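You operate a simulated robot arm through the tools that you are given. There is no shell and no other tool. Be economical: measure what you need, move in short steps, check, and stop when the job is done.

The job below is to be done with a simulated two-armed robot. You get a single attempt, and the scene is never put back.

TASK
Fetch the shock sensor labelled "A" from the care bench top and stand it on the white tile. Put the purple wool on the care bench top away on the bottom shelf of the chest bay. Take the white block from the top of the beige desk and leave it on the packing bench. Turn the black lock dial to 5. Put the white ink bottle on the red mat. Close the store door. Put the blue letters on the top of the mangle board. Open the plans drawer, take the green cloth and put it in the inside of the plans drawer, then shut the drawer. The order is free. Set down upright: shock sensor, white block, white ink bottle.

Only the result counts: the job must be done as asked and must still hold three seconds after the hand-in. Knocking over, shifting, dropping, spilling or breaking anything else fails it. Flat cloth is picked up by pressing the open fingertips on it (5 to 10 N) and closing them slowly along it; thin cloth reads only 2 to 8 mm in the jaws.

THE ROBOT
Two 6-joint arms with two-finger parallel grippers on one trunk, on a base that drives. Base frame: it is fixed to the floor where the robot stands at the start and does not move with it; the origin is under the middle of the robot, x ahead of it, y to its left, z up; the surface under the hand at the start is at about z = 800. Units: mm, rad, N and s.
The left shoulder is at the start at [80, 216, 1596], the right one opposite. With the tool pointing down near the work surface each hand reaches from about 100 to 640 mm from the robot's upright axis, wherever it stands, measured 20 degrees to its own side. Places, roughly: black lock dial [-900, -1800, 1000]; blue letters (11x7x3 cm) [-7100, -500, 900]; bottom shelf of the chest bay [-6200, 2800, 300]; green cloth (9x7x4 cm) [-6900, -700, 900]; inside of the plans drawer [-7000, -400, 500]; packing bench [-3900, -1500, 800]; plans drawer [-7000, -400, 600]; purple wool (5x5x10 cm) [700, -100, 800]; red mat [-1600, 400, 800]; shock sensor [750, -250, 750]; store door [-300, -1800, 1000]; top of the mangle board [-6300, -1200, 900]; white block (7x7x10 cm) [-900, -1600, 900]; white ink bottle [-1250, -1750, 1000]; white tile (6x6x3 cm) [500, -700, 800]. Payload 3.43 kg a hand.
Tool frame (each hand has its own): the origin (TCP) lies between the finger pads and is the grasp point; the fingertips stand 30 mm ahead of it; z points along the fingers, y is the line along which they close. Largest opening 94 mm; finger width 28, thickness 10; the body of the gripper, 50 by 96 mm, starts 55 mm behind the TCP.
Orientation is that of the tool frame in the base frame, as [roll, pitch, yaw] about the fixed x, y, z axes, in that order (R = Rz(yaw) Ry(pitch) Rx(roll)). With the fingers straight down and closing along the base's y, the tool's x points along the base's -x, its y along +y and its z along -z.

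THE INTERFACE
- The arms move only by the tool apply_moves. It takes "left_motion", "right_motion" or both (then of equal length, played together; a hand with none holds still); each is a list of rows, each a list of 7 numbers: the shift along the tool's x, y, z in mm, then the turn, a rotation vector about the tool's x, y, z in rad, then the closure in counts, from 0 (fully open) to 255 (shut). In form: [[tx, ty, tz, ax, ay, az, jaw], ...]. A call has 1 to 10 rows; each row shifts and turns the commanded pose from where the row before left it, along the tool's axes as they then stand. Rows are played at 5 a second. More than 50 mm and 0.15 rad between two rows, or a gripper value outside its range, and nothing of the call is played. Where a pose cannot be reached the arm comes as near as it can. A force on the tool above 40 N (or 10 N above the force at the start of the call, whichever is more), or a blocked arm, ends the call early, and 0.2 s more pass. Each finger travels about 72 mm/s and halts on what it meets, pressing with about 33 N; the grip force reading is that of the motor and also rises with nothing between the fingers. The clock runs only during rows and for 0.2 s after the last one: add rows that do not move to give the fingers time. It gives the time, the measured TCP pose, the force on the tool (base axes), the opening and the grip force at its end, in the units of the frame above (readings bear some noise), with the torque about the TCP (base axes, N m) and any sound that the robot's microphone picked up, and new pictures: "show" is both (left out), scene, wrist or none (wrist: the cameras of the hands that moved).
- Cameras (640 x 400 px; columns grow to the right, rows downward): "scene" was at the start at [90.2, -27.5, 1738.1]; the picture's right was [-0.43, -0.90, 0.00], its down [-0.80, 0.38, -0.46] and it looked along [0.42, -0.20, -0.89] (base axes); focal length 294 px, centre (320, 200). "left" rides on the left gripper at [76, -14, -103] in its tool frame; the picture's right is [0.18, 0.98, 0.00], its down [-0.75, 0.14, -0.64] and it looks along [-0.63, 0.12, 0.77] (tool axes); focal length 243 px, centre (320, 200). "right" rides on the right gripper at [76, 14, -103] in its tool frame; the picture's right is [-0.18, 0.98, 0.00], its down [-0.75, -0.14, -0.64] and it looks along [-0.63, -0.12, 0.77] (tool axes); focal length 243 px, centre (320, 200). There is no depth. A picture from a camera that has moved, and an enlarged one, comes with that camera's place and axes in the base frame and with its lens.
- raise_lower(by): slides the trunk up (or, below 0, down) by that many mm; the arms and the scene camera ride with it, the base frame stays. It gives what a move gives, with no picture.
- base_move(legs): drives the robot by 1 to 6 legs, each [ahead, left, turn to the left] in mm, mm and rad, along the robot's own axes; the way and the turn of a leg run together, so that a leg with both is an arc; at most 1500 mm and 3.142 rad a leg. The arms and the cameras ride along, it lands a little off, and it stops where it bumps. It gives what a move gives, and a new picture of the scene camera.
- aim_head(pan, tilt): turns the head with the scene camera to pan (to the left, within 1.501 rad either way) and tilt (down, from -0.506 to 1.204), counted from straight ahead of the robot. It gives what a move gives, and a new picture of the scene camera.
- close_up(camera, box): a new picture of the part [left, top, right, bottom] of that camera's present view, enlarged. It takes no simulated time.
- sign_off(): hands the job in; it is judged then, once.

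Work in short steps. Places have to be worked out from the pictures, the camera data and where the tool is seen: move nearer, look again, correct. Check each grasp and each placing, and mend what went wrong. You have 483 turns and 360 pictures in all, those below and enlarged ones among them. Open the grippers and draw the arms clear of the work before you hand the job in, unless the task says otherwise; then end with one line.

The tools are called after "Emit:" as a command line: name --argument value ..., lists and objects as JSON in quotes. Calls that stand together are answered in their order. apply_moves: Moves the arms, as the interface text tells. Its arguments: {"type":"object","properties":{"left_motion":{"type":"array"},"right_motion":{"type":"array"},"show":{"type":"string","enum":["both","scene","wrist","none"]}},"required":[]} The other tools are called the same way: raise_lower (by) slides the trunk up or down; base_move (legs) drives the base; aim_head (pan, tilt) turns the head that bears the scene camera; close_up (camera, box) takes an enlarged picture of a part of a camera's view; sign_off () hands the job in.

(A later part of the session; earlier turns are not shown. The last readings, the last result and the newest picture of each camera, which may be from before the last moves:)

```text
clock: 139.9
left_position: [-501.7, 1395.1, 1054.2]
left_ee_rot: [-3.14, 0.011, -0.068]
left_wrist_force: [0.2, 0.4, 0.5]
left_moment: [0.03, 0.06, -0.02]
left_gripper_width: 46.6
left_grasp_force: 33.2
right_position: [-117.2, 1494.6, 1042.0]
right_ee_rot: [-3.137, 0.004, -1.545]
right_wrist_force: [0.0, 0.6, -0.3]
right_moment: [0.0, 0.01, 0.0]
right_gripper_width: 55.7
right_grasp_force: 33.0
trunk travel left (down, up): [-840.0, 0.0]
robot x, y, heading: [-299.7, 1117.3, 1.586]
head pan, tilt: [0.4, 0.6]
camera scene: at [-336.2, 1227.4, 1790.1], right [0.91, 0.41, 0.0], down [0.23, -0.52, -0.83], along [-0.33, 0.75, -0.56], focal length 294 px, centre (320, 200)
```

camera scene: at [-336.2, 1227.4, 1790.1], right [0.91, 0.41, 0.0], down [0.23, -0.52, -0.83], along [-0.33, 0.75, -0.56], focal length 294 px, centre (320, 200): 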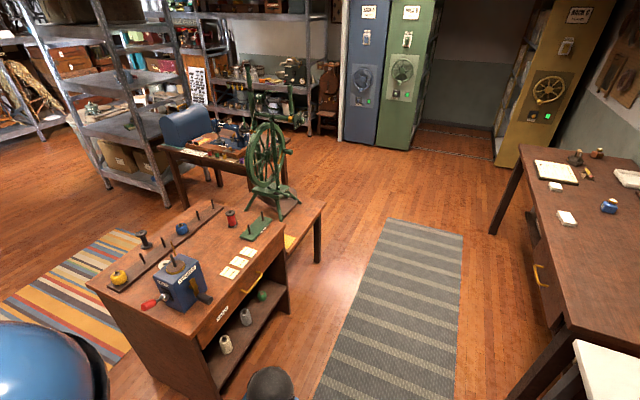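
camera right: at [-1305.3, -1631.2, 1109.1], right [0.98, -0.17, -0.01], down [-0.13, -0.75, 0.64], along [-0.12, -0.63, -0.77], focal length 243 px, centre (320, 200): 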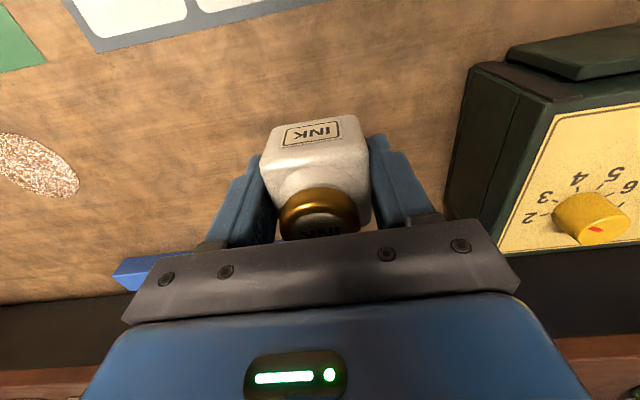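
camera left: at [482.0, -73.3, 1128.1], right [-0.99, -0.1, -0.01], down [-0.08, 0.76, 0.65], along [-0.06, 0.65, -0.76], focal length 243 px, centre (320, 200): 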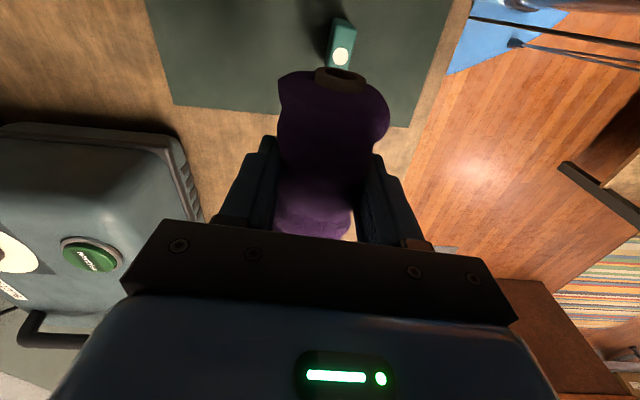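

Cabinet front is at y≈1580, clear. Turn to face −y and drive sideways to x≈-1430.

Emit:
base_move --legs '[[0, 0, 3.126], [0, -1130, 0]]'

Emit:
aim_head --pan 0 --tilt 0.8

```text
clock: 153.1
left_position: [-1242.4, 829.4, 1054.8]
left_ee_rot: [-3.141, 0.009, 3.062]
left_wrist_force: [0.5, 0.1, 0.0]
left_moment: [0.01, 0.0, -0.03]
left_gripper_width: 46.4
left_grasp_force: 33.2
right_position: [-1629.5, 734.4, 1042.0]
right_ee_rot: [-3.134, 0.004, 1.585]
right_wrist_force: [1.0, 0.7, 0.0]
right_moment: [-0.01, 0.01, -0.03]
right_gripper_width: 55.8
right_grasp_force: 33.4
trunk travel left (down, up): [-840.0, 0.0]
robot x, y, heading: [-1439.5, 1112.4, -1.565]
head pan, tilt: [0.4, 0.6]
camera scene: at [-1401.7, 997.4, 1789.9], right [-0.92, -0.4, 0.0], down [-0.22, 0.52, -0.82], along [0.33, -0.76, -0.57], focal length 294 px, centre (320, 200)
```

scene: 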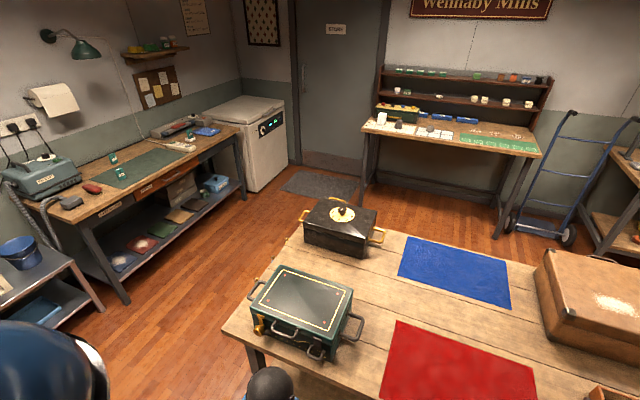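

```text
clock: 154.0
left_position: [-1244.9, 831.1, 1055.2]
left_ee_rot: [3.14, 0.008, 3.064]
left_wrist_force: [-0.6, -0.9, -0.6]
left_moment: [-0.02, 0.01, -0.02]
left_gripper_width: 46.6
left_grasp_force: 32.8
right_position: [-1629.2, 732.7, 1041.5]
right_ee_rot: [-3.135, 0.004, 1.588]
right_wrist_force: [-0.6, 0.2, -1.3]
right_moment: [0.0, -0.01, -0.01]
right_gripper_width: 55.6
right_grasp_force: 32.7
trunk travel left (down, up): [-840.0, 0.0]
robot x, y, heading: [-1442.5, 1109.9, -1.56]
head pan, tilt: [0.0, 0.799]
camera scene: at [-1438.0, 997.8, 1773.1], right [-1.0, -0.01, 0.0], down [-0.01, 0.72, -0.7], along [0.01, -0.7, -0.72], focal length 294 px, centre (320, 200)
```

scene: 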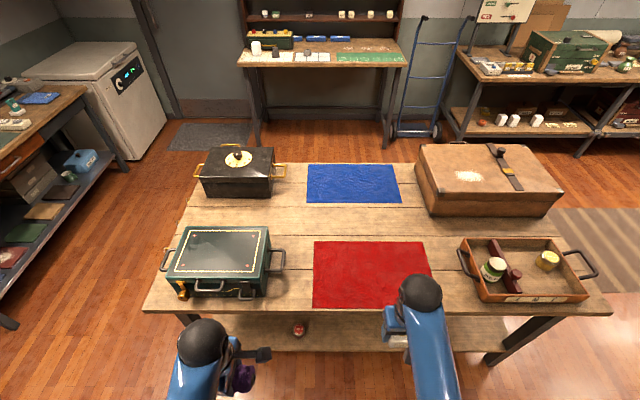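

Mat spans x −1811…−1408, y 283…563. Drive ahead 150, then extend the right hand over its middle.

Emit:
base_move --legs '[[150, 0, 0]]'

Emit:
apply_moves --right_motion '[[-20, 0, 0, 0, 0, 0, 190], [-20, 0, 10, 0, 0, 0, 190], [-20, 0, 20, 0, 0, 0, 190], [-20, 0, 20, 0, 0, 0, 190], [-20, 0, 20, 0, 0, 0, 190], [-20, 0, 20, 0, 0, 0, 190], [-15, 0, 20, 0, 0, 0, 190], [0, 0, 15, 0, 0, 0, 190]]' --show "both"

```text
clock: 155.3
left_position: [-1242.8, 683.5, 1055.6]
left_ee_rot: [-3.139, 0.009, 3.062]
left_wrist_force: [-0.2, 1.0, -0.8]
left_moment: [0.01, 0.01, 0.02]
left_gripper_width: 46.3
left_grasp_force: 33.5
right_position: [-1629.4, 588.0, 1042.8]
right_ee_rot: [-3.135, 0.008, 1.584]
right_wrist_force: [-0.7, 0.2, -0.1]
right_moment: [0.01, -0.02, -0.01]
right_gripper_width: 55.7
right_grasp_force: 32.8
trunk travel left (down, up): [-840.0, 0.0]
robot x, y, heading: [-1441.5, 959.9, -1.563]
head pan, tilt: [0.0, 0.799]
camera scene: at [-1436.8, 854.1, 1773.5], right [-1.0, -0.01, 0.0], down [0.0, 0.71, -0.7], along [0.0, -0.7, -0.71], focal length 294 px, centre (320, 200)
```

scene: 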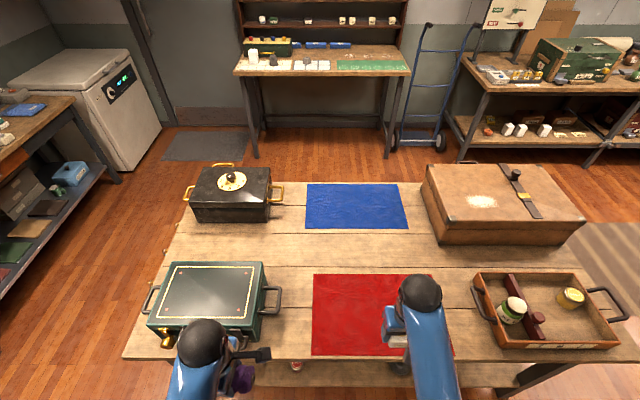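

```text
clock: 157.1
left_position: [-1243.3, 679.9, 1054.5]
left_ee_rot: [-3.141, 0.009, 3.063]
left_wrist_force: [0.4, -0.3, -0.1]
left_moment: [0.0, -0.01, 0.0]
left_gripper_width: 46.4
left_grasp_force: 33.2
right_position: [-1625.9, 448.6, 916.6]
right_ee_rot: [-3.135, 0.003, 1.585]
right_wrist_force: [0.1, 0.0, -1.2]
right_moment: [-0.02, 0.03, 0.01]
right_gripper_width: 55.5
right_grasp_force: 33.1
trunk travel left (down, up): [-840.0, 0.0]
robot x, y, heading: [-1441.0, 959.6, -1.563]
head pan, tilt: [0.0, 0.799]
camera scene: at [-1436.8, 848.6, 1773.1], right [-1.0, -0.01, 0.0], down [0.0, 0.72, -0.7], along [0.0, -0.7, -0.72], focal length 294 px, centre (320, 200)
camera right: at [-1613.9, 526.1, 1020.2], right [0.99, -0.17, 0.0], down [-0.13, -0.75, 0.65], along [-0.11, -0.64, -0.76], focal length 243 px, centre (320, 200)
```

scene: 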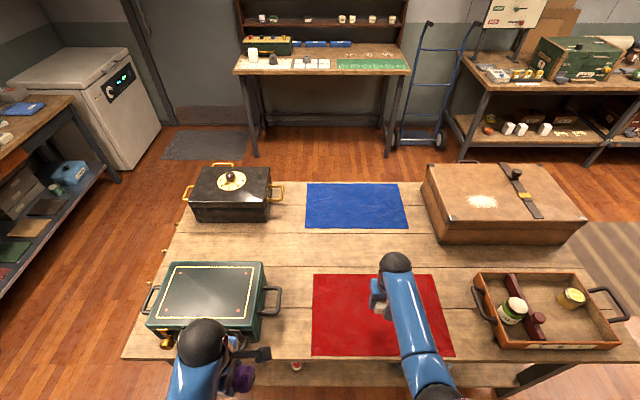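
right: 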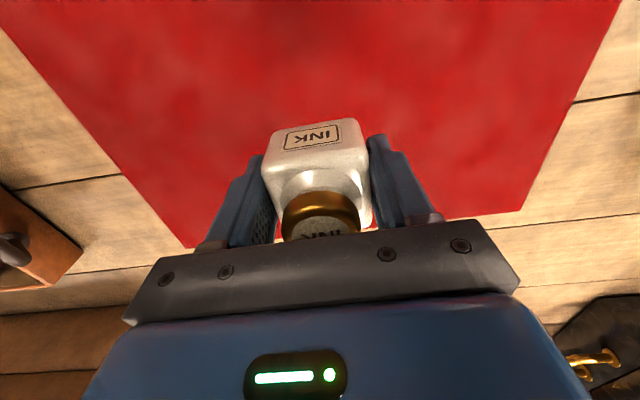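

Over the mat. Lower to z≈845, then in small steps.

Emit:
apply_moves --right_motion '[[0, 0, 15, 0, 0, 0, 190], [0, 0, 20, 0, 0, 0, 190], [0, 0, 20, 0, 0, 0, 190], [0, 0, 12, 0, 0, 0, 190], [0, 0, 5, 0, 0, 0, 190]]' --show "none"

Emit:
apply_moves --right_motion '[[0, 0, 2, 0, 0, 0, 190], [0, 0, 2, 0, 0, 0, 190], [0, 0, 1, 0, 0, 0, 190]]' --show "wrist"

```text
clock: 158.3
left_position: [-1242.5, 681.0, 1055.1]
left_ee_rot: [3.141, 0.009, 3.062]
left_wrist_force: [0.5, 0.5, -0.3]
left_moment: [0.0, -0.01, -0.01]
left_gripper_width: 46.6
left_grasp_force: 33.0
right_position: [-1626.8, 448.7, 845.6]
right_ee_rot: [-3.135, 0.003, 1.586]
right_wrist_force: [0.0, 0.1, -0.7]
right_moment: [0.03, 0.01, 0.01]
right_gripper_width: 55.5
right_grasp_force: 33.0
trunk travel left (down, up): [-840.0, 0.0]
robot x, y, heading: [-1439.9, 958.8, -1.564]
head pan, tilt: [0.0, 0.799]
```

```text
clock: 159.1
left_position: [-1243.5, 680.3, 1054.6]
left_ee_rot: [3.141, 0.01, 3.061]
left_wrist_force: [-0.3, -0.5, 0.0]
left_moment: [-0.02, 0.01, -0.01]
left_gripper_width: 46.5
left_grasp_force: 33.6
right_position: [-1627.9, 448.2, 839.1]
right_ee_rot: [-3.136, 0.004, 1.585]
right_wrist_force: [-0.4, -0.1, -1.6]
right_moment: [-0.02, 0.01, -0.03]
right_gripper_width: 55.8
right_grasp_force: 32.5
trunk travel left (down, up): [-840.0, 0.0]
robot x, y, heading: [-1438.0, 961.2, -1.563]
head pan, tilt: [0.0, 0.799]
camera right: at [-1613.8, 526.1, 943.8], right [0.99, -0.17, 0.0], down [-0.13, -0.75, 0.65], along [-0.11, -0.64, -0.76], focal length 243 px, centre (320, 200)
```

right: 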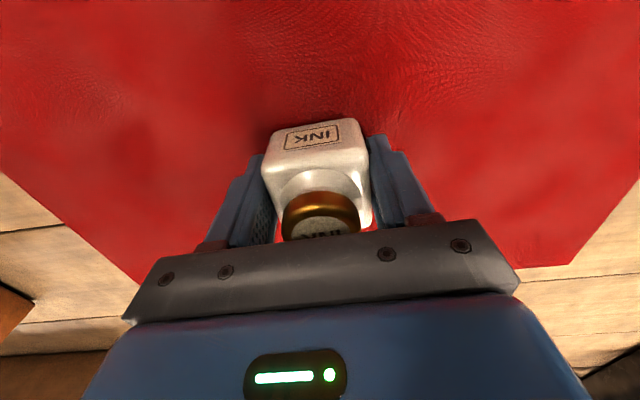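

Emit:
apply_moves --right_motion '[[0, 0, 1.5, 0, 0, 0, 190], [0, 0, 1.5, 0, 0, 0, 190], [0, 0, 1, 0, 0, 0, 190]]' --show "none"

```text
clock: 159.9
left_position: [-1242.4, 680.3, 1055.4]
left_ee_rot: [3.14, 0.009, 3.061]
left_wrist_force: [0.2, 1.1, -0.1]
left_moment: [0.0, 0.03, -0.01]
left_gripper_width: 46.6
left_grasp_force: 32.9
right_position: [-1628.1, 450.4, 836.4]
right_ee_rot: [-3.136, 0.004, 1.584]
right_wrist_force: [-1.2, 0.2, -1.8]
right_moment: [0.02, 0.02, -0.03]
right_gripper_width: 55.8
right_grasp_force: 33.0
trunk travel left (down, up): [-840.0, 0.0]
robot x, y, heading: [-1437.7, 958.0, -1.561]
head pan, tilt: [0.0, 0.799]
```

No contact yet; continue down in 1 mm steps.

Emit:
apply_moves --right_motion '[[0, 0, 1, 0, 0, 0, 190], [0, 0, 1, 0, 0, 0, 190]]' --show "none"

Emit:
apply_moves --right_motion '[[0, 0, 1, 0, 0, 0, 190], [0, 0, 1, 0, 0, 0, 190]]' --show "none"

```text
clock: 160.5
left_position: [-1242.8, 681.4, 1055.1]
left_ee_rot: [-3.141, 0.007, 3.061]
left_wrist_force: [-0.2, 1.0, -1.0]
left_moment: [0.01, -0.01, -0.02]
left_gripper_width: 46.6
left_grasp_force: 32.9
right_position: [-1628.1, 449.4, 834.8]
right_ee_rot: [-3.136, 0.006, 1.586]
right_wrist_force: [0.2, 0.1, 2.9]
right_moment: [0.08, -0.12, 0.01]
right_gripper_width: 56.0
right_grasp_force: 33.3
trunk travel left (down, up): [-840.0, 0.0]
robot x, y, heading: [-1440.7, 956.8, -1.565]
head pan, tilt: [0.0, 0.799]
```

```text
clock: 161.1
left_position: [-1242.9, 682.4, 1056.5]
left_ee_rot: [-3.142, 0.009, 3.061]
left_wrist_force: [-0.2, -0.2, -0.8]
left_moment: [0.03, 0.0, 0.01]
left_gripper_width: 46.4
left_grasp_force: 33.5
right_position: [-1626.9, 448.7, 834.9]
right_ee_rot: [-3.136, 0.009, 1.586]
right_wrist_force: [-1.8, 1.0, 19.4]
right_moment: [0.52, -0.34, 0.01]
right_gripper_width: 55.7
right_grasp_force: 33.0
trunk travel left (down, up): [-840.0, 0.0]
robot x, y, heading: [-1440.3, 955.0, -1.567]
head pan, tilt: [0.0, 0.799]
```

Contact. Back off 1.5 mm, open slowly and rise.

Emit:
apply_moves --right_motion '[[0, 0, -1.5, 0, 0, 0, 190], [0, 0, 0, 0, 0, 0, 120], [0, 0, 0, 0, 0, 0, 95], [0, 0, 0, 0, 0, 0, 70], [0, 0, 0, 0, 0, 0, 30], [0, 0, 0, 0, 0, 0, 0], [0, 0, -15, 0, 0, 0, 0], [0, 0, -30, 0, 0, 0, 0], [0, 0, -40, 0, 0, 0, 0], [0, 0, -40, 0, 0, 0, 0]]' --show "wrist"

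```text
clock: 163.3
left_position: [-1242.7, 680.3, 1054.9]
left_ee_rot: [3.141, 0.006, 3.061]
left_wrist_force: [-0.2, 0.0, -0.1]
left_moment: [0.0, -0.01, 0.0]
left_gripper_width: 46.3
left_grasp_force: 33.1
right_position: [-1625.9, 448.7, 958.9]
right_ee_rot: [-3.136, 0.003, 1.586]
right_wrist_force: [0.0, -0.7, -0.9]
right_moment: [0.01, -0.01, 0.02]
right_gripper_width: 94.0
right_grasp_force: 0.0
trunk travel left (down, up): [-840.0, 0.0]
robot x, y, heading: [-1441.0, 958.6, -1.567]
head pan, tilt: [0.0, 0.799]
camera right: at [-1612.6, 526.3, 1063.0], right [0.99, -0.17, -0.01], down [-0.13, -0.75, 0.64], along [-0.11, -0.63, -0.76], focal length 243 px, centre (320, 200)
```

right: 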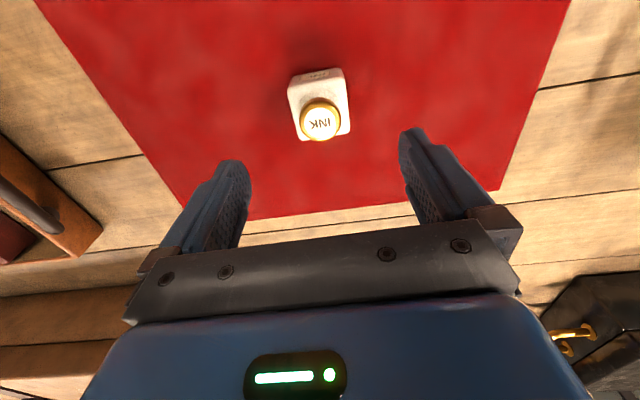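

Ink bottle stands on the mat. Retract the hand, then go back to the desk for the white block.

Emit:
apply_moves --right_motion '[[0, 0, -30, 0, 0, 0, 0], [20, 0, -30, 0, 0, 0, 0], [25, 0, -10, 0, 0, 0, 0], [25, 0, 0, 0, 0, 0, 0], [25, 0, 0, 0, 0, 0, 0], [25, 0, 0, 0, 0, 0, 0]]' --show "none"

Emit:
base_move --legs '[[-150, 0, 0], [0, 1140, 0], [900, 0, 0], [900, 0, 0]]'

```text
clock: 164.7
left_position: [-1243.7, 682.1, 1055.4]
left_ee_rot: [-3.14, 0.008, 3.06]
left_wrist_force: [0.1, 0.4, 0.2]
left_moment: [-0.04, 0.0, 0.03]
left_gripper_width: 46.6
left_grasp_force: 33.6
right_position: [-1627.4, 569.8, 1027.9]
right_ee_rot: [-3.136, 0.006, 1.585]
right_wrist_force: [0.1, -0.4, -0.6]
right_moment: [0.01, 0.0, 0.02]
right_gripper_width: 93.8
right_grasp_force: 0.1
trunk travel left (down, up): [-840.0, 0.0]
robot x, y, heading: [-1439.7, 958.5, -1.564]
head pan, tilt: [0.0, 0.799]
```

```text
clock: 180.2
left_position: [-84.0, -954.3, 1054.6]
left_ee_rot: [-3.141, 0.009, 3.064]
left_wrist_force: [0.4, 0.2, 0.2]
left_moment: [0.01, -0.02, 0.0]
left_gripper_width: 46.5
left_grasp_force: 33.0
right_position: [-468.5, -1065.3, 1028.2]
right_ee_rot: [-3.136, 0.003, 1.586]
right_wrist_force: [-0.1, 0.6, -0.1]
right_moment: [-0.03, -0.01, 0.0]
right_gripper_width: 94.0
right_grasp_force: 0.0
trunk travel left (down, up): [-840.0, 0.0]
robot x, y, heading: [-282.3, -676.6, -1.568]
head pan, tilt: [0.0, 0.799]
camera scene: at [-277.3, -785.3, 1773.3], right [-1.0, -0.01, 0.0], down [0.0, 0.72, -0.7], along [0.0, -0.7, -0.72], focal length 294 px, centre (320, 200)
```

scene: 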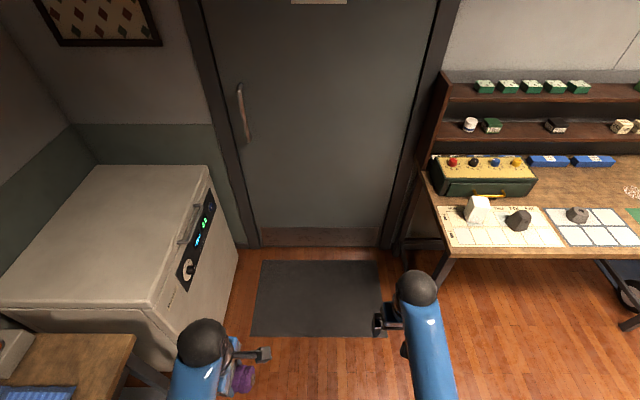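

Approach the desk for the block.

Emit:
base_move --legs '[[0, -420, 0], [400, 0, 0]]'

Emit:
apply_moves --right_motion '[[0, 0, 0, 0, 0, 0, 0]]' --show "wrist"

```text
clock: 184.9
left_position: [-502.4, -1357.3, 1056.2]
left_ee_rot: [-3.141, 0.009, 3.061]
left_wrist_force: [0.5, -0.3, -0.3]
left_moment: [-0.01, 0.01, -0.01]
left_gripper_width: 46.4
left_grasp_force: 32.4
right_position: [-888.0, -1469.2, 1028.1]
right_ee_rot: [-3.135, 0.004, 1.584]
right_wrist_force: [0.0, 0.1, 0.1]
right_moment: [-0.02, -0.02, -0.01]
right_gripper_width: 94.1
right_grasp_force: 0.0
trunk travel left (down, up): [-840.0, 0.0]
robot x, y, heading: [-699.4, -1079.7, -1.566]
head pan, tilt: [0.0, 0.799]
camera scene: at [-696.1, -1187.8, 1773.4], right [-1.0, -0.01, 0.0], down [0.0, 0.71, -0.7], along [0.0, -0.7, -0.71], focal length 294 px, centre (320, 200)
```

scene: 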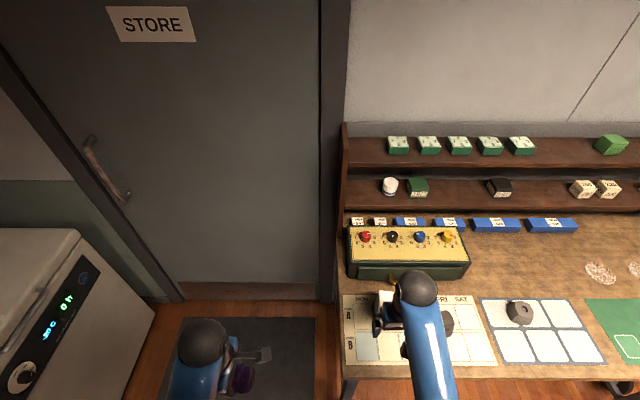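

```text
clock: 185.3
left_position: [-503.4, -1361.6, 1054.3]
left_ee_rot: [3.14, 0.008, 3.061]
left_wrist_force: [0.5, -0.3, 0.4]
left_moment: [0.01, 0.01, -0.01]
left_gripper_width: 46.1
left_grasp_force: 32.7
right_position: [-886.9, -1472.6, 1027.4]
right_ee_rot: [-3.138, 0.003, 1.584]
right_wrist_force: [-0.3, 0.5, -0.2]
right_moment: [0.0, 0.0, 0.0]
right_gripper_width: 94.0
right_grasp_force: 0.2
trunk travel left (down, up): [-840.0, 0.0]
robot x, y, heading: [-695.9, -1083.0, -1.564]
head pan, tilt: [0.0, 0.799]
camera right: at [-874.0, -1395.2, 1131.3], right [0.99, -0.17, 0.0], down [-0.13, -0.75, 0.65], along [-0.11, -0.64, -0.76], focal length 243 px, centre (320, 200)
```

right: 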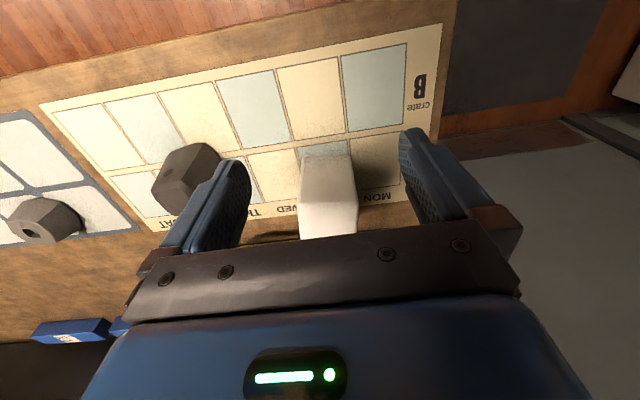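

Block near face y≈-1548, centre x≈-891. Move ahead over it, still high.

Emit:
apply_moves --right_motion '[[-25, -1, 0, 0, 0, 0, 0], [-25, -1, 0, 0, 0, 0, 0], [-25, -1, 0, 0, 0, 0, 0], [-20, 0, 0, 0, 0, 0, 0]]' --show "wrist"

```text
clock: 186.3
left_position: [-502.7, -1360.5, 1055.7]
left_ee_rot: [3.141, 0.008, 3.061]
left_wrist_force: [-0.8, -0.9, -0.9]
left_moment: [0.01, 0.0, 0.02]
left_gripper_width: 46.4
left_grasp_force: 33.3
right_position: [-889.9, -1567.3, 1027.6]
right_ee_rot: [-3.136, 0.004, 1.585]
right_wrist_force: [0.2, -0.6, -1.1]
right_moment: [0.0, -0.03, 0.03]
right_gripper_width: 94.4
right_grasp_force: 0.1
trunk travel left (down, up): [-840.0, 0.0]
robot x, y, heading: [-693.2, -1082.6, -1.564]
head pan, tilt: [0.0, 0.799]
camera right: at [-876.2, -1489.3, 1131.9], right [0.99, -0.17, -0.01], down [-0.13, -0.75, 0.64], along [-0.11, -0.63, -0.76], focal length 243 px, centre (320, 200)
```

right: 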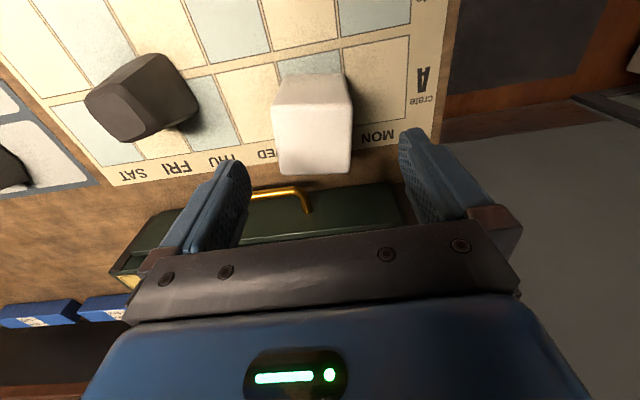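

Block ≈57 mm square, centre [-895,-1571], top 958, turned ~5°. Align and descend to z≈915.

Emit:
apply_moves --right_motion '[[-4, -5, 10, 0, 0, 0.1, 0], [0, 0, 25, 0, 0, 0, 0], [0, 0, 25, 0, 0, 0, 0], [0, 0, 25, 0, 0, 0, 0], [0, 0, 20, 0, 0, 0, 0]]' --show "wrist"

```text
clock: 187.5
left_position: [-501.7, -1360.5, 1054.5]
left_ee_rot: [-3.141, 0.009, 3.06]
left_wrist_force: [0.0, 0.2, -0.4]
left_moment: [0.06, -0.03, -0.02]
left_gripper_width: 46.5
left_grasp_force: 32.9
right_position: [-894.5, -1570.1, 923.3]
right_ee_rot: [-3.134, 0.004, 1.485]
right_wrist_force: [-0.3, -0.5, 0.9]
right_moment: [0.02, 0.04, 0.02]
right_gripper_width: 94.2
right_grasp_force: 0.1
trunk travel left (down, up): [-840.0, 0.0]
robot x, y, heading: [-697.2, -1077.6, -1.566]
head pan, tilt: [0.0, 0.799]
camera right: at [-873.6, -1495.4, 1026.5], right [0.96, -0.27, 0.0], down [-0.2, -0.74, 0.65], along [-0.18, -0.62, -0.76], focal length 243 px, centre (320, 200)
```

right: 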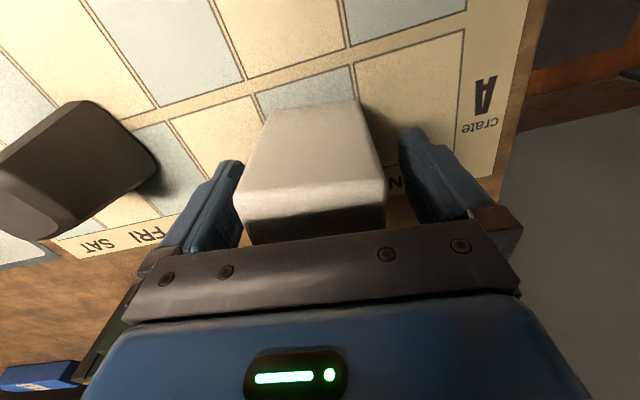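

Shift 3 mm toward −x, down 6, then close gently.

Emit:
apply_moves --right_motion '[[0, -3, 6, 0, 0, 0, 0], [0, 0, 0, 0, 0, 0, 40], [0, 0, 0, 0, 0, 0, 70], [0, 0, 0, 0, 0, 0, 90], [0, 0, 0, 0, 0, 0, 120], [0, 0, 0, 0, 0, 0, 170], [0, 0, 0, 0, 0, 0, 170]]' --show "wrist"

```text
clock: 189.1
left_position: [-502.8, -1359.9, 1055.2]
left_ee_rot: [3.141, 0.009, 3.062]
left_wrist_force: [0.6, 0.1, 0.0]
left_moment: [-0.02, 0.04, 0.01]
left_gripper_width: 46.4
left_grasp_force: 32.8
right_position: [-898.2, -1570.5, 917.0]
right_ee_rot: [-3.137, 0.004, 1.485]
right_wrist_force: [-0.3, -0.9, 1.2]
right_moment: [-0.05, 0.01, 0.03]
right_gripper_width: 66.2
right_grasp_force: 33.0
trunk travel left (down, up): [-840.0, 0.0]
robot x, y, heading: [-699.8, -1079.8, -1.568]
head pan, tilt: [0.0, 0.799]
camera right: at [-876.6, -1495.0, 1020.9], right [0.96, -0.27, 0.0], down [-0.2, -0.74, 0.65], along [-0.18, -0.62, -0.76], focal length 243 px, centre (320, 200)
```

right: 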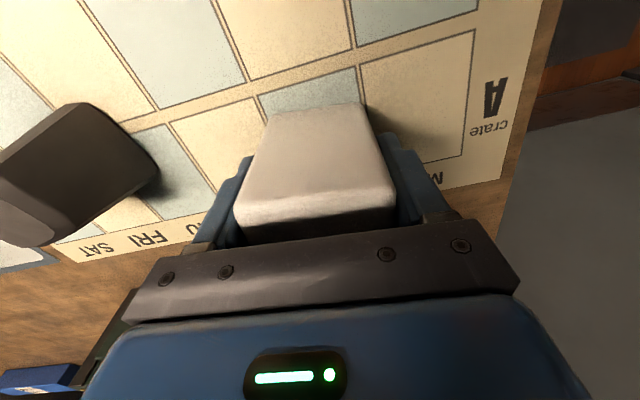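

Gripped at 66 mm. Lift straight up.

Emit:
apply_moves --right_motion '[[0, 0, -8, 0, 0, 0, 170], [0, 0, -18, 0, 0, 0, 170], [0, 0, -25, 0, 0, 0, 170], [0, 0, -25, 0, 0, 0, 170], [0, 0, -25, 0, 0, 0, 170], [0, 0, -25, 0, 0, 0, 170]]' --show "wrist"

```text
clock: 190.5
left_position: [-503.7, -1359.2, 1054.4]
left_ee_rot: [3.141, 0.009, 3.062]
left_wrist_force: [0.5, 0.0, -0.4]
left_moment: [0.05, 0.01, 0.0]
left_gripper_width: 46.5
left_grasp_force: 32.7
right_position: [-898.1, -1571.8, 1043.3]
right_ee_rot: [-3.136, 0.002, 1.485]
right_wrist_force: [-0.2, -0.3, -0.5]
right_moment: [0.0, -0.03, -0.02]
right_gripper_width: 65.8
right_grasp_force: 32.7
trunk travel left (down, up): [-840.0, 0.0]
robot x, y, heading: [-697.7, -1082.1, -1.568]
head pan, tilt: [0.0, 0.799]
camera right: at [-875.9, -1494.8, 1146.6], right [0.96, -0.27, 0.0], down [-0.2, -0.74, 0.65], along [-0.18, -0.62, -0.76], focal length 243 px, centre (320, 200)
```

right: 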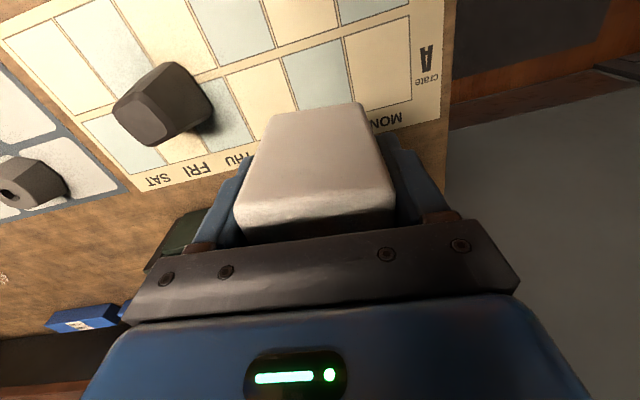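

Retract, back away to y≈-780, and drive sideways toward −x in stages.

Emit:
apply_moves --right_motion '[[25, 0, 0, 0, 0, 0, 170], [25, 0, 0, 0, 0, 0, 170], [25, 0, 0, 0, 0, 0, 170], [25, 0, 0, 0, 0, 0, 170]]' --show "none"

Emit:
base_move --legs '[[-300, 0, 0], [0, -1200, 0]]'

Emit:
aim_head --pan -0.9 --tilt 0.5

```text
clock: 191.5
left_position: [-502.9, -1359.4, 1055.2]
left_ee_rot: [-3.142, 0.009, 3.061]
left_wrist_force: [-1.1, 0.8, 0.2]
left_moment: [0.0, 0.0, 0.0]
left_gripper_width: 46.6
left_grasp_force: 33.0
right_position: [-888.8, -1468.3, 1042.7]
right_ee_rot: [-3.137, 0.006, 1.485]
right_wrist_force: [-0.4, -0.5, -0.4]
right_moment: [0.02, 0.02, 0.03]
right_gripper_width: 65.6
right_grasp_force: 33.0
trunk travel left (down, up): [-840.0, 0.0]
robot x, y, heading: [-696.7, -1079.1, -1.564]
head pan, tilt: [0.0, 0.799]
```

```text
clock: 199.2
left_position: [-1693.8, -1066.7, 1055.0]
left_ee_rot: [3.14, 0.009, 3.06]
left_wrist_force: [0.4, 0.2, -0.4]
left_moment: [0.03, -0.02, 0.01]
left_gripper_width: 46.6
left_grasp_force: 33.3
right_position: [-2081.0, -1175.5, 1041.3]
right_ee_rot: [-3.136, 0.005, 1.482]
right_wrist_force: [0.4, 0.4, -1.0]
right_moment: [-0.01, 0.0, 0.0]
right_gripper_width: 65.1
right_grasp_force: 33.2
trunk travel left (down, up): [-840.0, 0.0]
robot x, y, heading: [-1889.4, -786.8, -1.567]
head pan, tilt: [0.0, 0.799]
camera scene: at [-1887.2, -898.3, 1773.1], right [-1.0, 0.0, 0.0], down [0.0, 0.72, -0.7], along [0.0, -0.7, -0.72], focal length 294 px, centre (320, 200)
```

scene: 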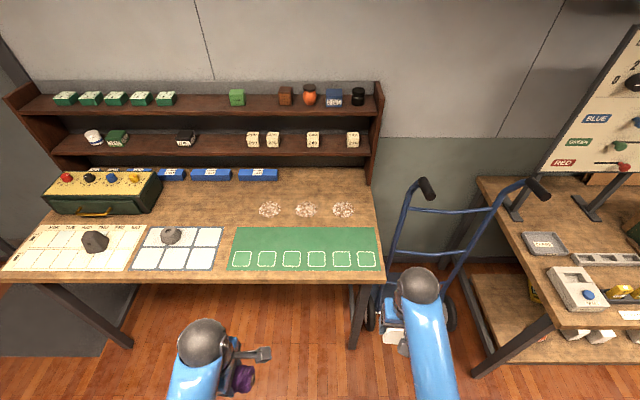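

```text
clock: 200.4
left_position: [-1695.4, -1067.1, 1054.6]
left_ee_rot: [-3.141, 0.008, 3.059]
left_wrist_force: [0.1, 0.1, 0.7]
left_moment: [-0.04, -0.01, -0.01]
left_gripper_width: 46.5
left_grasp_force: 33.3
right_position: [-2080.5, -1176.4, 1041.8]
right_ee_rot: [-3.137, 0.004, 1.484]
right_wrist_force: [-0.1, 0.8, -1.2]
right_moment: [0.0, 0.01, -0.01]
right_gripper_width: 65.0
right_grasp_force: 32.7
trunk travel left (down, up): [-840.0, 0.0]
robot x, y, heading: [-1893.9, -787.4, -1.567]
head pan, tilt: [-0.901, 0.499]
camera scene: at [-1959.8, -874.6, 1799.0], right [-0.62, 0.78, 0.0], down [0.37, 0.3, -0.88], along [-0.69, -0.55, -0.48], focal length 294 px, centre (320, 200)
```

scene: 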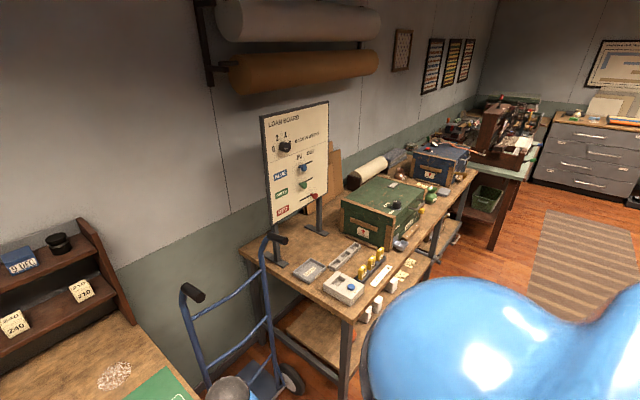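

That long bench (x −2690…−4600, front y≈−1295) is likely the packing bench. Drive 1400 further and look.

Emit:
base_move --legs '[[0, -1400, 0]]'

Emit:
aim_head --pan -0.5 --tilt 0.65

```text
clock: 207.4
left_position: [-3090.7, -1075.6, 1054.6]
left_ee_rot: [-3.141, 0.007, 3.067]
left_wrist_force: [0.2, -1.3, 0.0]
left_moment: [0.03, -0.02, -0.01]
left_gripper_width: 46.5
left_grasp_force: 33.1
right_position: [-3475.7, -1189.4, 1041.9]
right_ee_rot: [-3.135, 0.005, 1.491]
right_wrist_force: [-0.6, 0.3, 0.4]
right_moment: [-0.01, 0.05, 0.03]
right_gripper_width: 65.2
right_grasp_force: 33.0
trunk travel left (down, up): [-840.0, 0.0]
robot x, y, heading: [-3289.2, -798.4, -1.558]
head pan, tilt: [-0.901, 0.499]
camera scene: at [-3356.2, -885.5, 1799.1], right [-0.63, 0.78, 0.0], down [0.37, 0.3, -0.88], along [-0.68, -0.55, -0.48], focal length 294 px, centre (320, 200)
```

scene: 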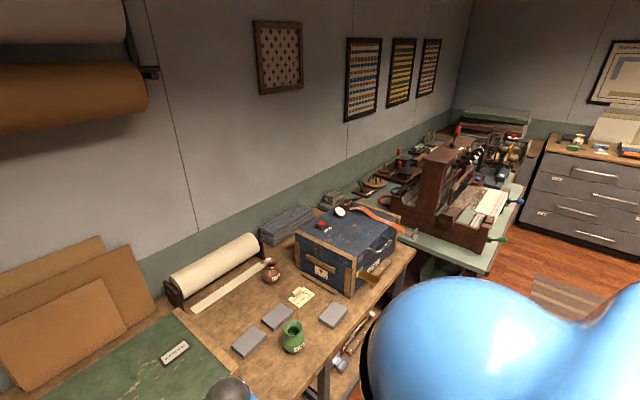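

```text
clock: 208.2
left_position: [-3091.6, -1076.4, 1054.7]
left_ee_rot: [3.141, 0.01, 3.066]
left_wrist_force: [0.3, 0.2, -0.6]
left_moment: [-0.02, 0.01, 0.02]
left_gripper_width: 46.1
left_grasp_force: 33.2
right_position: [-3478.0, -1187.4, 1041.9]
right_ee_rot: [-3.137, 0.004, 1.49]
right_wrist_force: [0.6, -0.3, -0.3]
right_moment: [0.01, 0.0, 0.04]
right_gripper_width: 65.1
right_grasp_force: 32.7
trunk travel left (down, up): [-840.0, 0.0]
robot x, y, heading: [-3287.6, -800.3, -1.559]
head pan, tilt: [-0.499, 0.649]
camera scene: at [-3327.9, -904.9, 1785.7], right [-0.88, 0.47, 0.0], down [0.28, 0.53, -0.8], along [-0.37, -0.7, -0.6], focal length 294 px, centre (320, 200)
```

scene: 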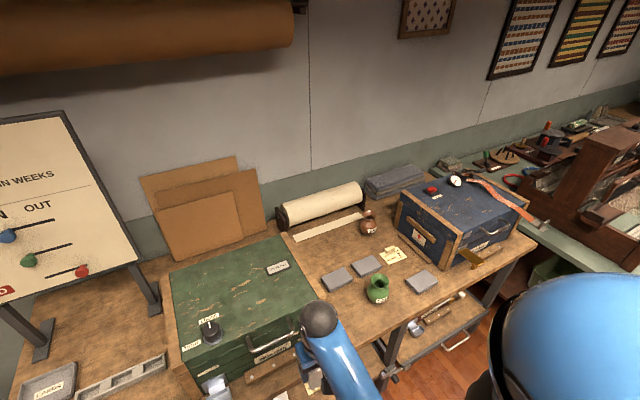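

The packing bench (paper roll, cartons) is centred near x≈-3850. Move a bit more and look from above for a free spot.

Emit:
base_move --legs '[[0, -330, 0]]'

Emit:
aim_head --pan -0.2 --tilt 0.85

```text
clock: 210.4
left_position: [-3416.7, -1079.2, 1053.9]
left_ee_rot: [3.141, 0.008, 3.067]
left_wrist_force: [0.3, 0.1, -0.9]
left_moment: [0.01, -0.01, 0.03]
left_gripper_width: 46.3
left_grasp_force: 33.2
right_position: [-3802.1, -1191.7, 1043.0]
right_ee_rot: [-3.135, 0.006, 1.491]
right_wrist_force: [-0.7, 0.5, -0.9]
right_moment: [-0.02, 0.05, 0.02]
right_gripper_width: 65.1
right_grasp_force: 33.3
trunk travel left (down, up): [-840.0, 0.0]
robot x, y, heading: [-3616.8, -803.1, -1.563]
head pan, tilt: [-0.499, 0.649]
camera scene: at [-3650.4, -908.4, 1785.8], right [-0.88, 0.47, 0.0], down [0.28, 0.53, -0.8], along [-0.38, -0.7, -0.6], focal length 294 px, centre (320, 200)
```

scene: 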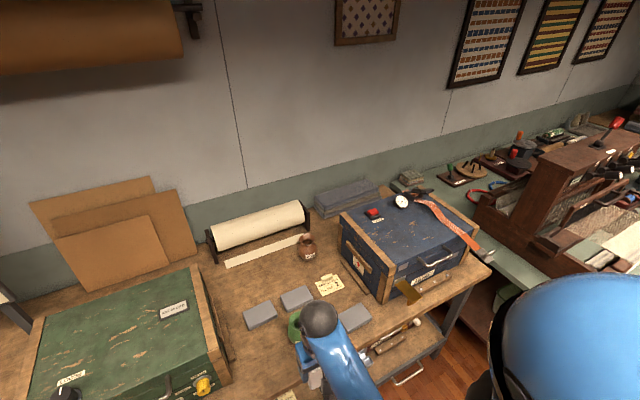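

```text
clock: 211.2
left_position: [-3416.5, -1080.5, 1054.9]
left_ee_rot: [3.141, 0.01, 3.066]
left_wrist_force: [0.3, 0.3, 0.2]
left_moment: [0.0, -0.02, 0.01]
left_gripper_width: 46.5
left_grasp_force: 32.6
right_position: [-3804.5, -1192.2, 1042.3]
right_ee_rot: [-3.135, 0.006, 1.491]
right_wrist_force: [0.2, 0.4, -0.1]
right_moment: [0.03, -0.02, -0.02]
right_gripper_width: 65.3
right_grasp_force: 33.4
trunk travel left (down, up): [-840.0, 0.0]
robot x, y, heading: [-3620.1, -798.4, -1.561]
head pan, tilt: [-0.201, 0.85]
camera scene: at [-3628.5, -908.6, 1769.1], right [-0.98, 0.19, 0.0], down [0.14, 0.74, -0.66], along [-0.12, -0.65, -0.75], focal length 294 px, centre (320, 200)
```

scene: 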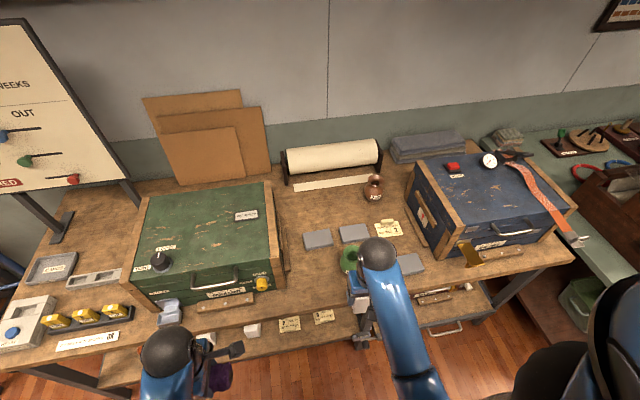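

Free spot between the green chest and the grey blocks, about [-3692,-1385]. Move left 112 and ahead 140.

Emit:
base_move --legs '[[0, 112, 0], [130, 0, 0]]'

Emit:
aim_head --pan -0.1 --tilt 1.0

Emit:
close_up --camera "right" --box '[0, 0, 640, 400]'

```text
clock: 213.3
left_position: [-3303.7, -1204.0, 1054.7]
left_ee_rot: [-3.137, 0.008, 3.067]
left_wrist_force: [0.9, 0.4, -0.6]
left_moment: [0.0, 0.03, 0.01]
left_gripper_width: 46.7
left_grasp_force: 33.3
right_position: [-3688.0, -1316.5, 1043.8]
right_ee_rot: [-3.137, 0.009, 1.49]
right_wrist_force: [0.6, 0.3, 0.8]
right_moment: [-0.05, 0.03, -0.01]
right_gripper_width: 65.6
right_grasp_force: 32.8
trunk travel left (down, up): [-840.0, 0.0]
robot x, y, heading: [-3506.8, -929.9, -1.559]
head pan, tilt: [-0.201, 0.85]
camera scene: at [-3512.5, -1030.0, 1769.6], right [-0.98, 0.19, 0.0], down [0.14, 0.73, -0.66], along [-0.13, -0.65, -0.75], focal length 294 px, centre (320, 200)
```

scene: 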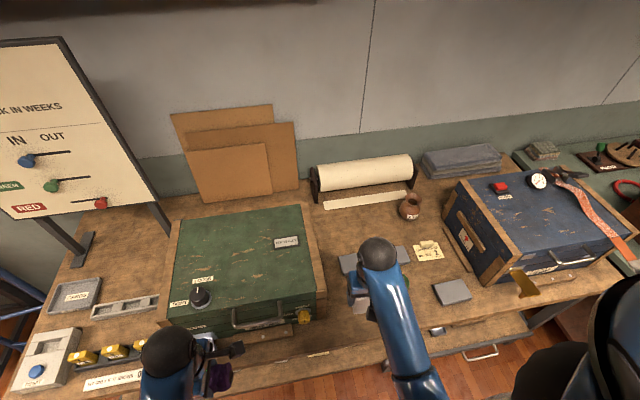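

```text
clock: 214.0
left_position: [-3304.4, -1206.0, 1055.1]
left_ee_rot: [3.141, 0.008, 3.066]
left_wrist_force: [0.0, -0.6, -0.2]
left_moment: [-0.05, -0.02, -0.01]
left_gripper_width: 46.5
left_grasp_force: 33.3
right_position: [-3689.7, -1319.0, 1042.3]
right_ee_rot: [-3.136, 0.007, 1.491]
right_wrist_force: [1.1, 0.0, -0.6]
right_moment: [-0.03, 0.02, 0.0]
right_gripper_width: 65.0
right_grasp_force: 33.1
trunk travel left (down, up): [-840.0, 0.0]
robot x, y, heading: [-3504.7, -928.0, -1.559]
head pan, tilt: [-0.099, 1.0]
camera scene: at [-3505.4, -1026.8, 1758.2], right [-1.0, 0.09, 0.0], down [0.07, 0.84, -0.54], along [-0.05, -0.54, -0.84], focal length 294 px, centre (320, 200)
```

scene: 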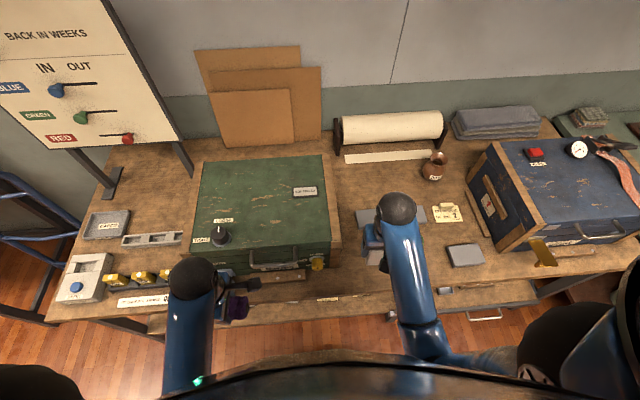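

```text
1.00 times, centred on (320, 200) of right (not enlarged: the box is as wide or as high as the picture)
camera zoom: at [-3668.4, -1242.3, 1145.8], right [0.96, -0.26, 0.0], down [-0.2, -0.74, 0.65], along [-0.17, -0.62, -0.76], focal length 243 px, centre (320, 200)
```

zoom: 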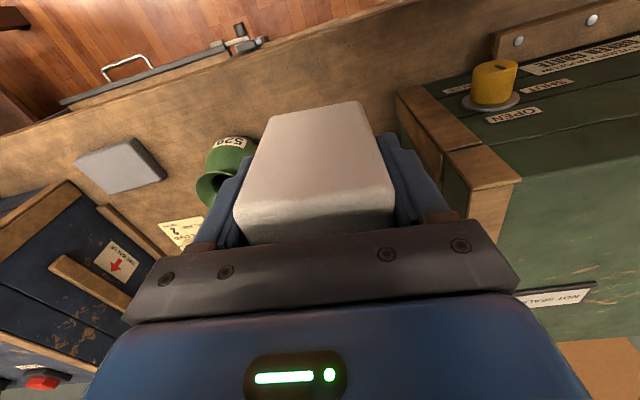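

The gap is clear on both sides. Extend 66 and lower to z≈900.

Emit:
apply_moves --right_motion '[[-22, 2, 15, 0, 0, 0, 170], [-22, 2, 20, 0, 0, 0, 170], [-22, 1, 20, 0, 0, 0, 170], [0, 0, 25, 0, 0, 0, 170], [0, 0, 25, 0, 0, 0, 170], [0, 0, 20, 0, 0, 0, 170], [0, 0, 12, 0, 0, 0, 170]]' --show "both"

```text
clock: 215.6
left_position: [-3305.7, -1207.3, 1054.9]
left_ee_rot: [3.139, 0.009, 3.065]
left_wrist_force: [0.1, -0.3, -0.8]
left_moment: [-0.02, 0.01, -0.01]
left_gripper_width: 46.4
left_grasp_force: 32.6
right_position: [-3692.1, -1387.7, 904.8]
right_ee_rot: [-3.135, 0.005, 1.493]
right_wrist_force: [0.3, 0.5, -0.2]
right_moment: [0.04, 0.01, -0.01]
right_gripper_width: 65.3
right_grasp_force: 33.5
trunk travel left (down, up): [-840.0, 0.0]
robot x, y, heading: [-3501.6, -928.6, -1.565]
head pan, tilt: [-0.099, 1.0]
camera scene: at [-3506.4, -1030.0, 1757.9], right [-1.0, 0.09, 0.0], down [0.07, 0.84, -0.54], along [-0.05, -0.54, -0.84], focal length 294 px, centre (320, 200)
camera right: at [-3670.8, -1311.6, 1007.8], right [0.96, -0.26, 0.0], down [-0.2, -0.74, 0.65], along [-0.17, -0.62, -0.76], focal length 243 px, centre (320, 200)
```

scene: 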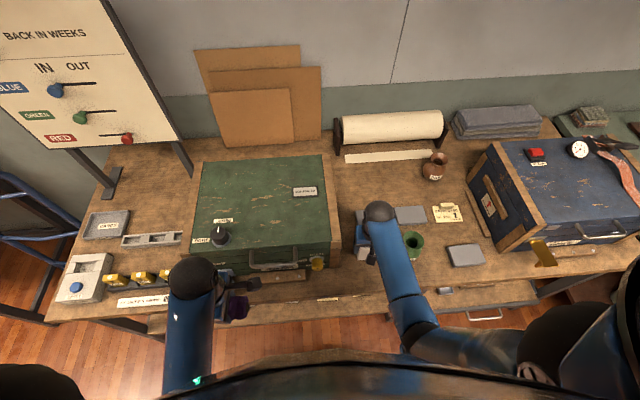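
right: 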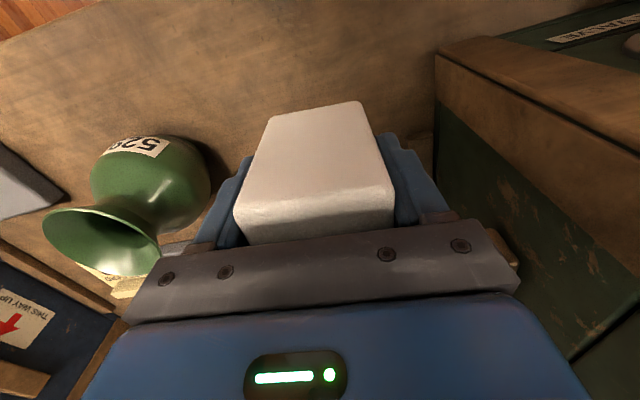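

Clear by ~95 mm on both sides. Descend toward the bench.

Emit:
apply_moves --right_motion '[[0, 0, 15, 0, 0, 0, 170], [0, 0, 15, 0, 0, 0, 170], [0, 0, 6, 0, 0, 0, 170], [0, 0, 3, 0, 0, 0, 170]]' --show "none"

Emit:
apply_moves --right_motion '[[0, 0, 2, 0, 0, 0, 170], [0, 0, 2, 0, 0, 0, 170]]' --show "none"

```text
clock: 216.6
left_position: [-3306.0, -1208.7, 1055.2]
left_ee_rot: [-3.14, 0.01, 3.066]
left_wrist_force: [-0.1, 1.4, -0.4]
left_moment: [0.03, 0.04, -0.02]
left_gripper_width: 46.2
left_grasp_force: 32.9
right_position: [-3690.8, -1385.7, 865.2]
right_ee_rot: [-3.138, 0.005, 1.491]
right_wrist_force: [-0.5, -0.4, -0.1]
right_moment: [0.03, 0.04, 0.02]
right_gripper_width: 65.6
right_grasp_force: 33.0
trunk travel left (down, up): [-840.0, 0.0]
robot x, y, heading: [-3503.4, -928.7, -1.561]
head pan, tilt: [-0.099, 1.0]
```

```text
clock: 217.2
left_position: [-3304.5, -1206.1, 1054.5]
left_ee_rot: [3.141, 0.008, 3.066]
left_wrist_force: [-0.2, 0.3, -0.4]
left_moment: [-0.01, -0.03, 0.01]
left_gripper_width: 46.6
left_grasp_force: 33.1
right_position: [-3691.8, -1386.5, 861.7]
right_ee_rot: [-3.138, 0.006, 1.492]
right_wrist_force: [0.3, -0.8, -0.6]
right_moment: [0.0, -0.02, 0.01]
right_gripper_width: 65.3
right_grasp_force: 33.1
trunk travel left (down, up): [-840.0, 0.0]
robot x, y, heading: [-3505.4, -929.1, -1.561]
head pan, tilt: [-0.099, 1.0]
```

Emit:
apply_moves --right_motion '[[0, 0, 1.5, 0, 0, 0, 170], [0, 0, 1.5, 0, 0, 0, 170]]' --show "none"

Emit:
apply_moves --right_motion '[[0, 0, 1.5, 0, 0, 0, 170], [0, 0, 1.5, 0, 0, 0, 170]]' --show "none"

```text
clock: 217.8
left_position: [-3305.3, -1207.4, 1054.3]
left_ee_rot: [-3.14, 0.009, 3.069]
left_wrist_force: [-0.4, -0.3, -0.2]
left_moment: [0.01, 0.0, -0.01]
left_gripper_width: 46.6
left_grasp_force: 33.1
right_position: [-3692.1, -1386.7, 858.7]
right_ee_rot: [-3.135, 0.005, 1.491]
right_wrist_force: [-0.3, 0.4, 0.8]
right_moment: [0.02, 0.01, -0.03]
right_gripper_width: 65.3
right_grasp_force: 33.4
trunk travel left (down, up): [-840.0, 0.0]
robot x, y, heading: [-3503.0, -932.1, -1.564]
head pan, tilt: [-0.099, 1.0]
```

```text
clock: 218.4
left_position: [-3304.4, -1207.1, 1055.0]
left_ee_rot: [3.14, 0.01, 3.066]
left_wrist_force: [-0.5, -0.2, -0.2]
left_moment: [-0.01, 0.03, -0.04]
left_gripper_width: 46.5
left_grasp_force: 33.3
right_position: [-3691.1, -1386.6, 857.8]
right_ee_rot: [-3.138, 0.007, 1.491]
right_wrist_force: [-0.6, 0.4, 6.5]
right_moment: [0.1, -0.16, -0.04]
right_gripper_width: 65.4
right_grasp_force: 32.7
trunk travel left (down, up): [-840.0, 0.0]
robot x, y, heading: [-3507.2, -928.7, -1.562]
head pan, tilt: [-0.099, 1.0]
```

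Contact (6.5 N). Open gently and rise.

Emit:
apply_moves --right_motion '[[0, 0, 0, 0, 0, 0, 120], [0, 0, 0, 0, 0, 0, 80], [0, 0, 0, 0, 0, 0, 60], [0, 0, 0, 0, 0, 0, 20], [0, 0, 0, 0, 0, 0, 0], [0, 0, 0, 0, 0, 0, 0], [0, 0, -15, 0, 0, 0, 0], [0, 0, -30, 0, 0, 0, 0], [0, 0, -40, 0, 0, 0, 0], [0, 0, -45, 0, 0, 0, 0]]' --show "wrist"

```text
clock: 220.6
left_position: [-3304.3, -1206.3, 1054.9]
left_ee_rot: [-3.14, 0.008, 3.067]
left_wrist_force: [-0.7, -0.5, -0.2]
left_moment: [0.01, 0.01, 0.01]
left_gripper_width: 46.5
left_grasp_force: 32.5
right_position: [-3690.8, -1385.7, 986.9]
right_ee_rot: [-3.137, 0.006, 1.491]
right_wrist_force: [0.4, 0.7, -0.6]
right_moment: [0.0, 0.0, -0.02]
right_gripper_width: 93.7
right_grasp_force: 0.0
trunk travel left (down, up): [-840.0, 0.0]
robot x, y, heading: [-3506.3, -931.7, -1.561]
head pan, tilt: [-0.099, 1.0]
camera right: at [-3668.7, -1311.0, 1090.4], right [0.96, -0.26, 0.0], down [-0.2, -0.74, 0.65], along [-0.17, -0.62, -0.76], focal length 243 px, centre (320, 200)
```

right: 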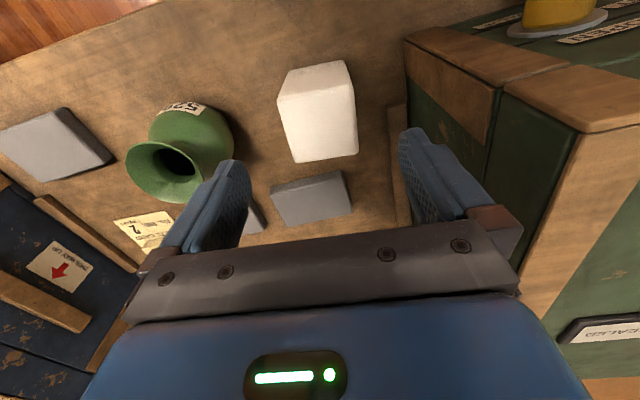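

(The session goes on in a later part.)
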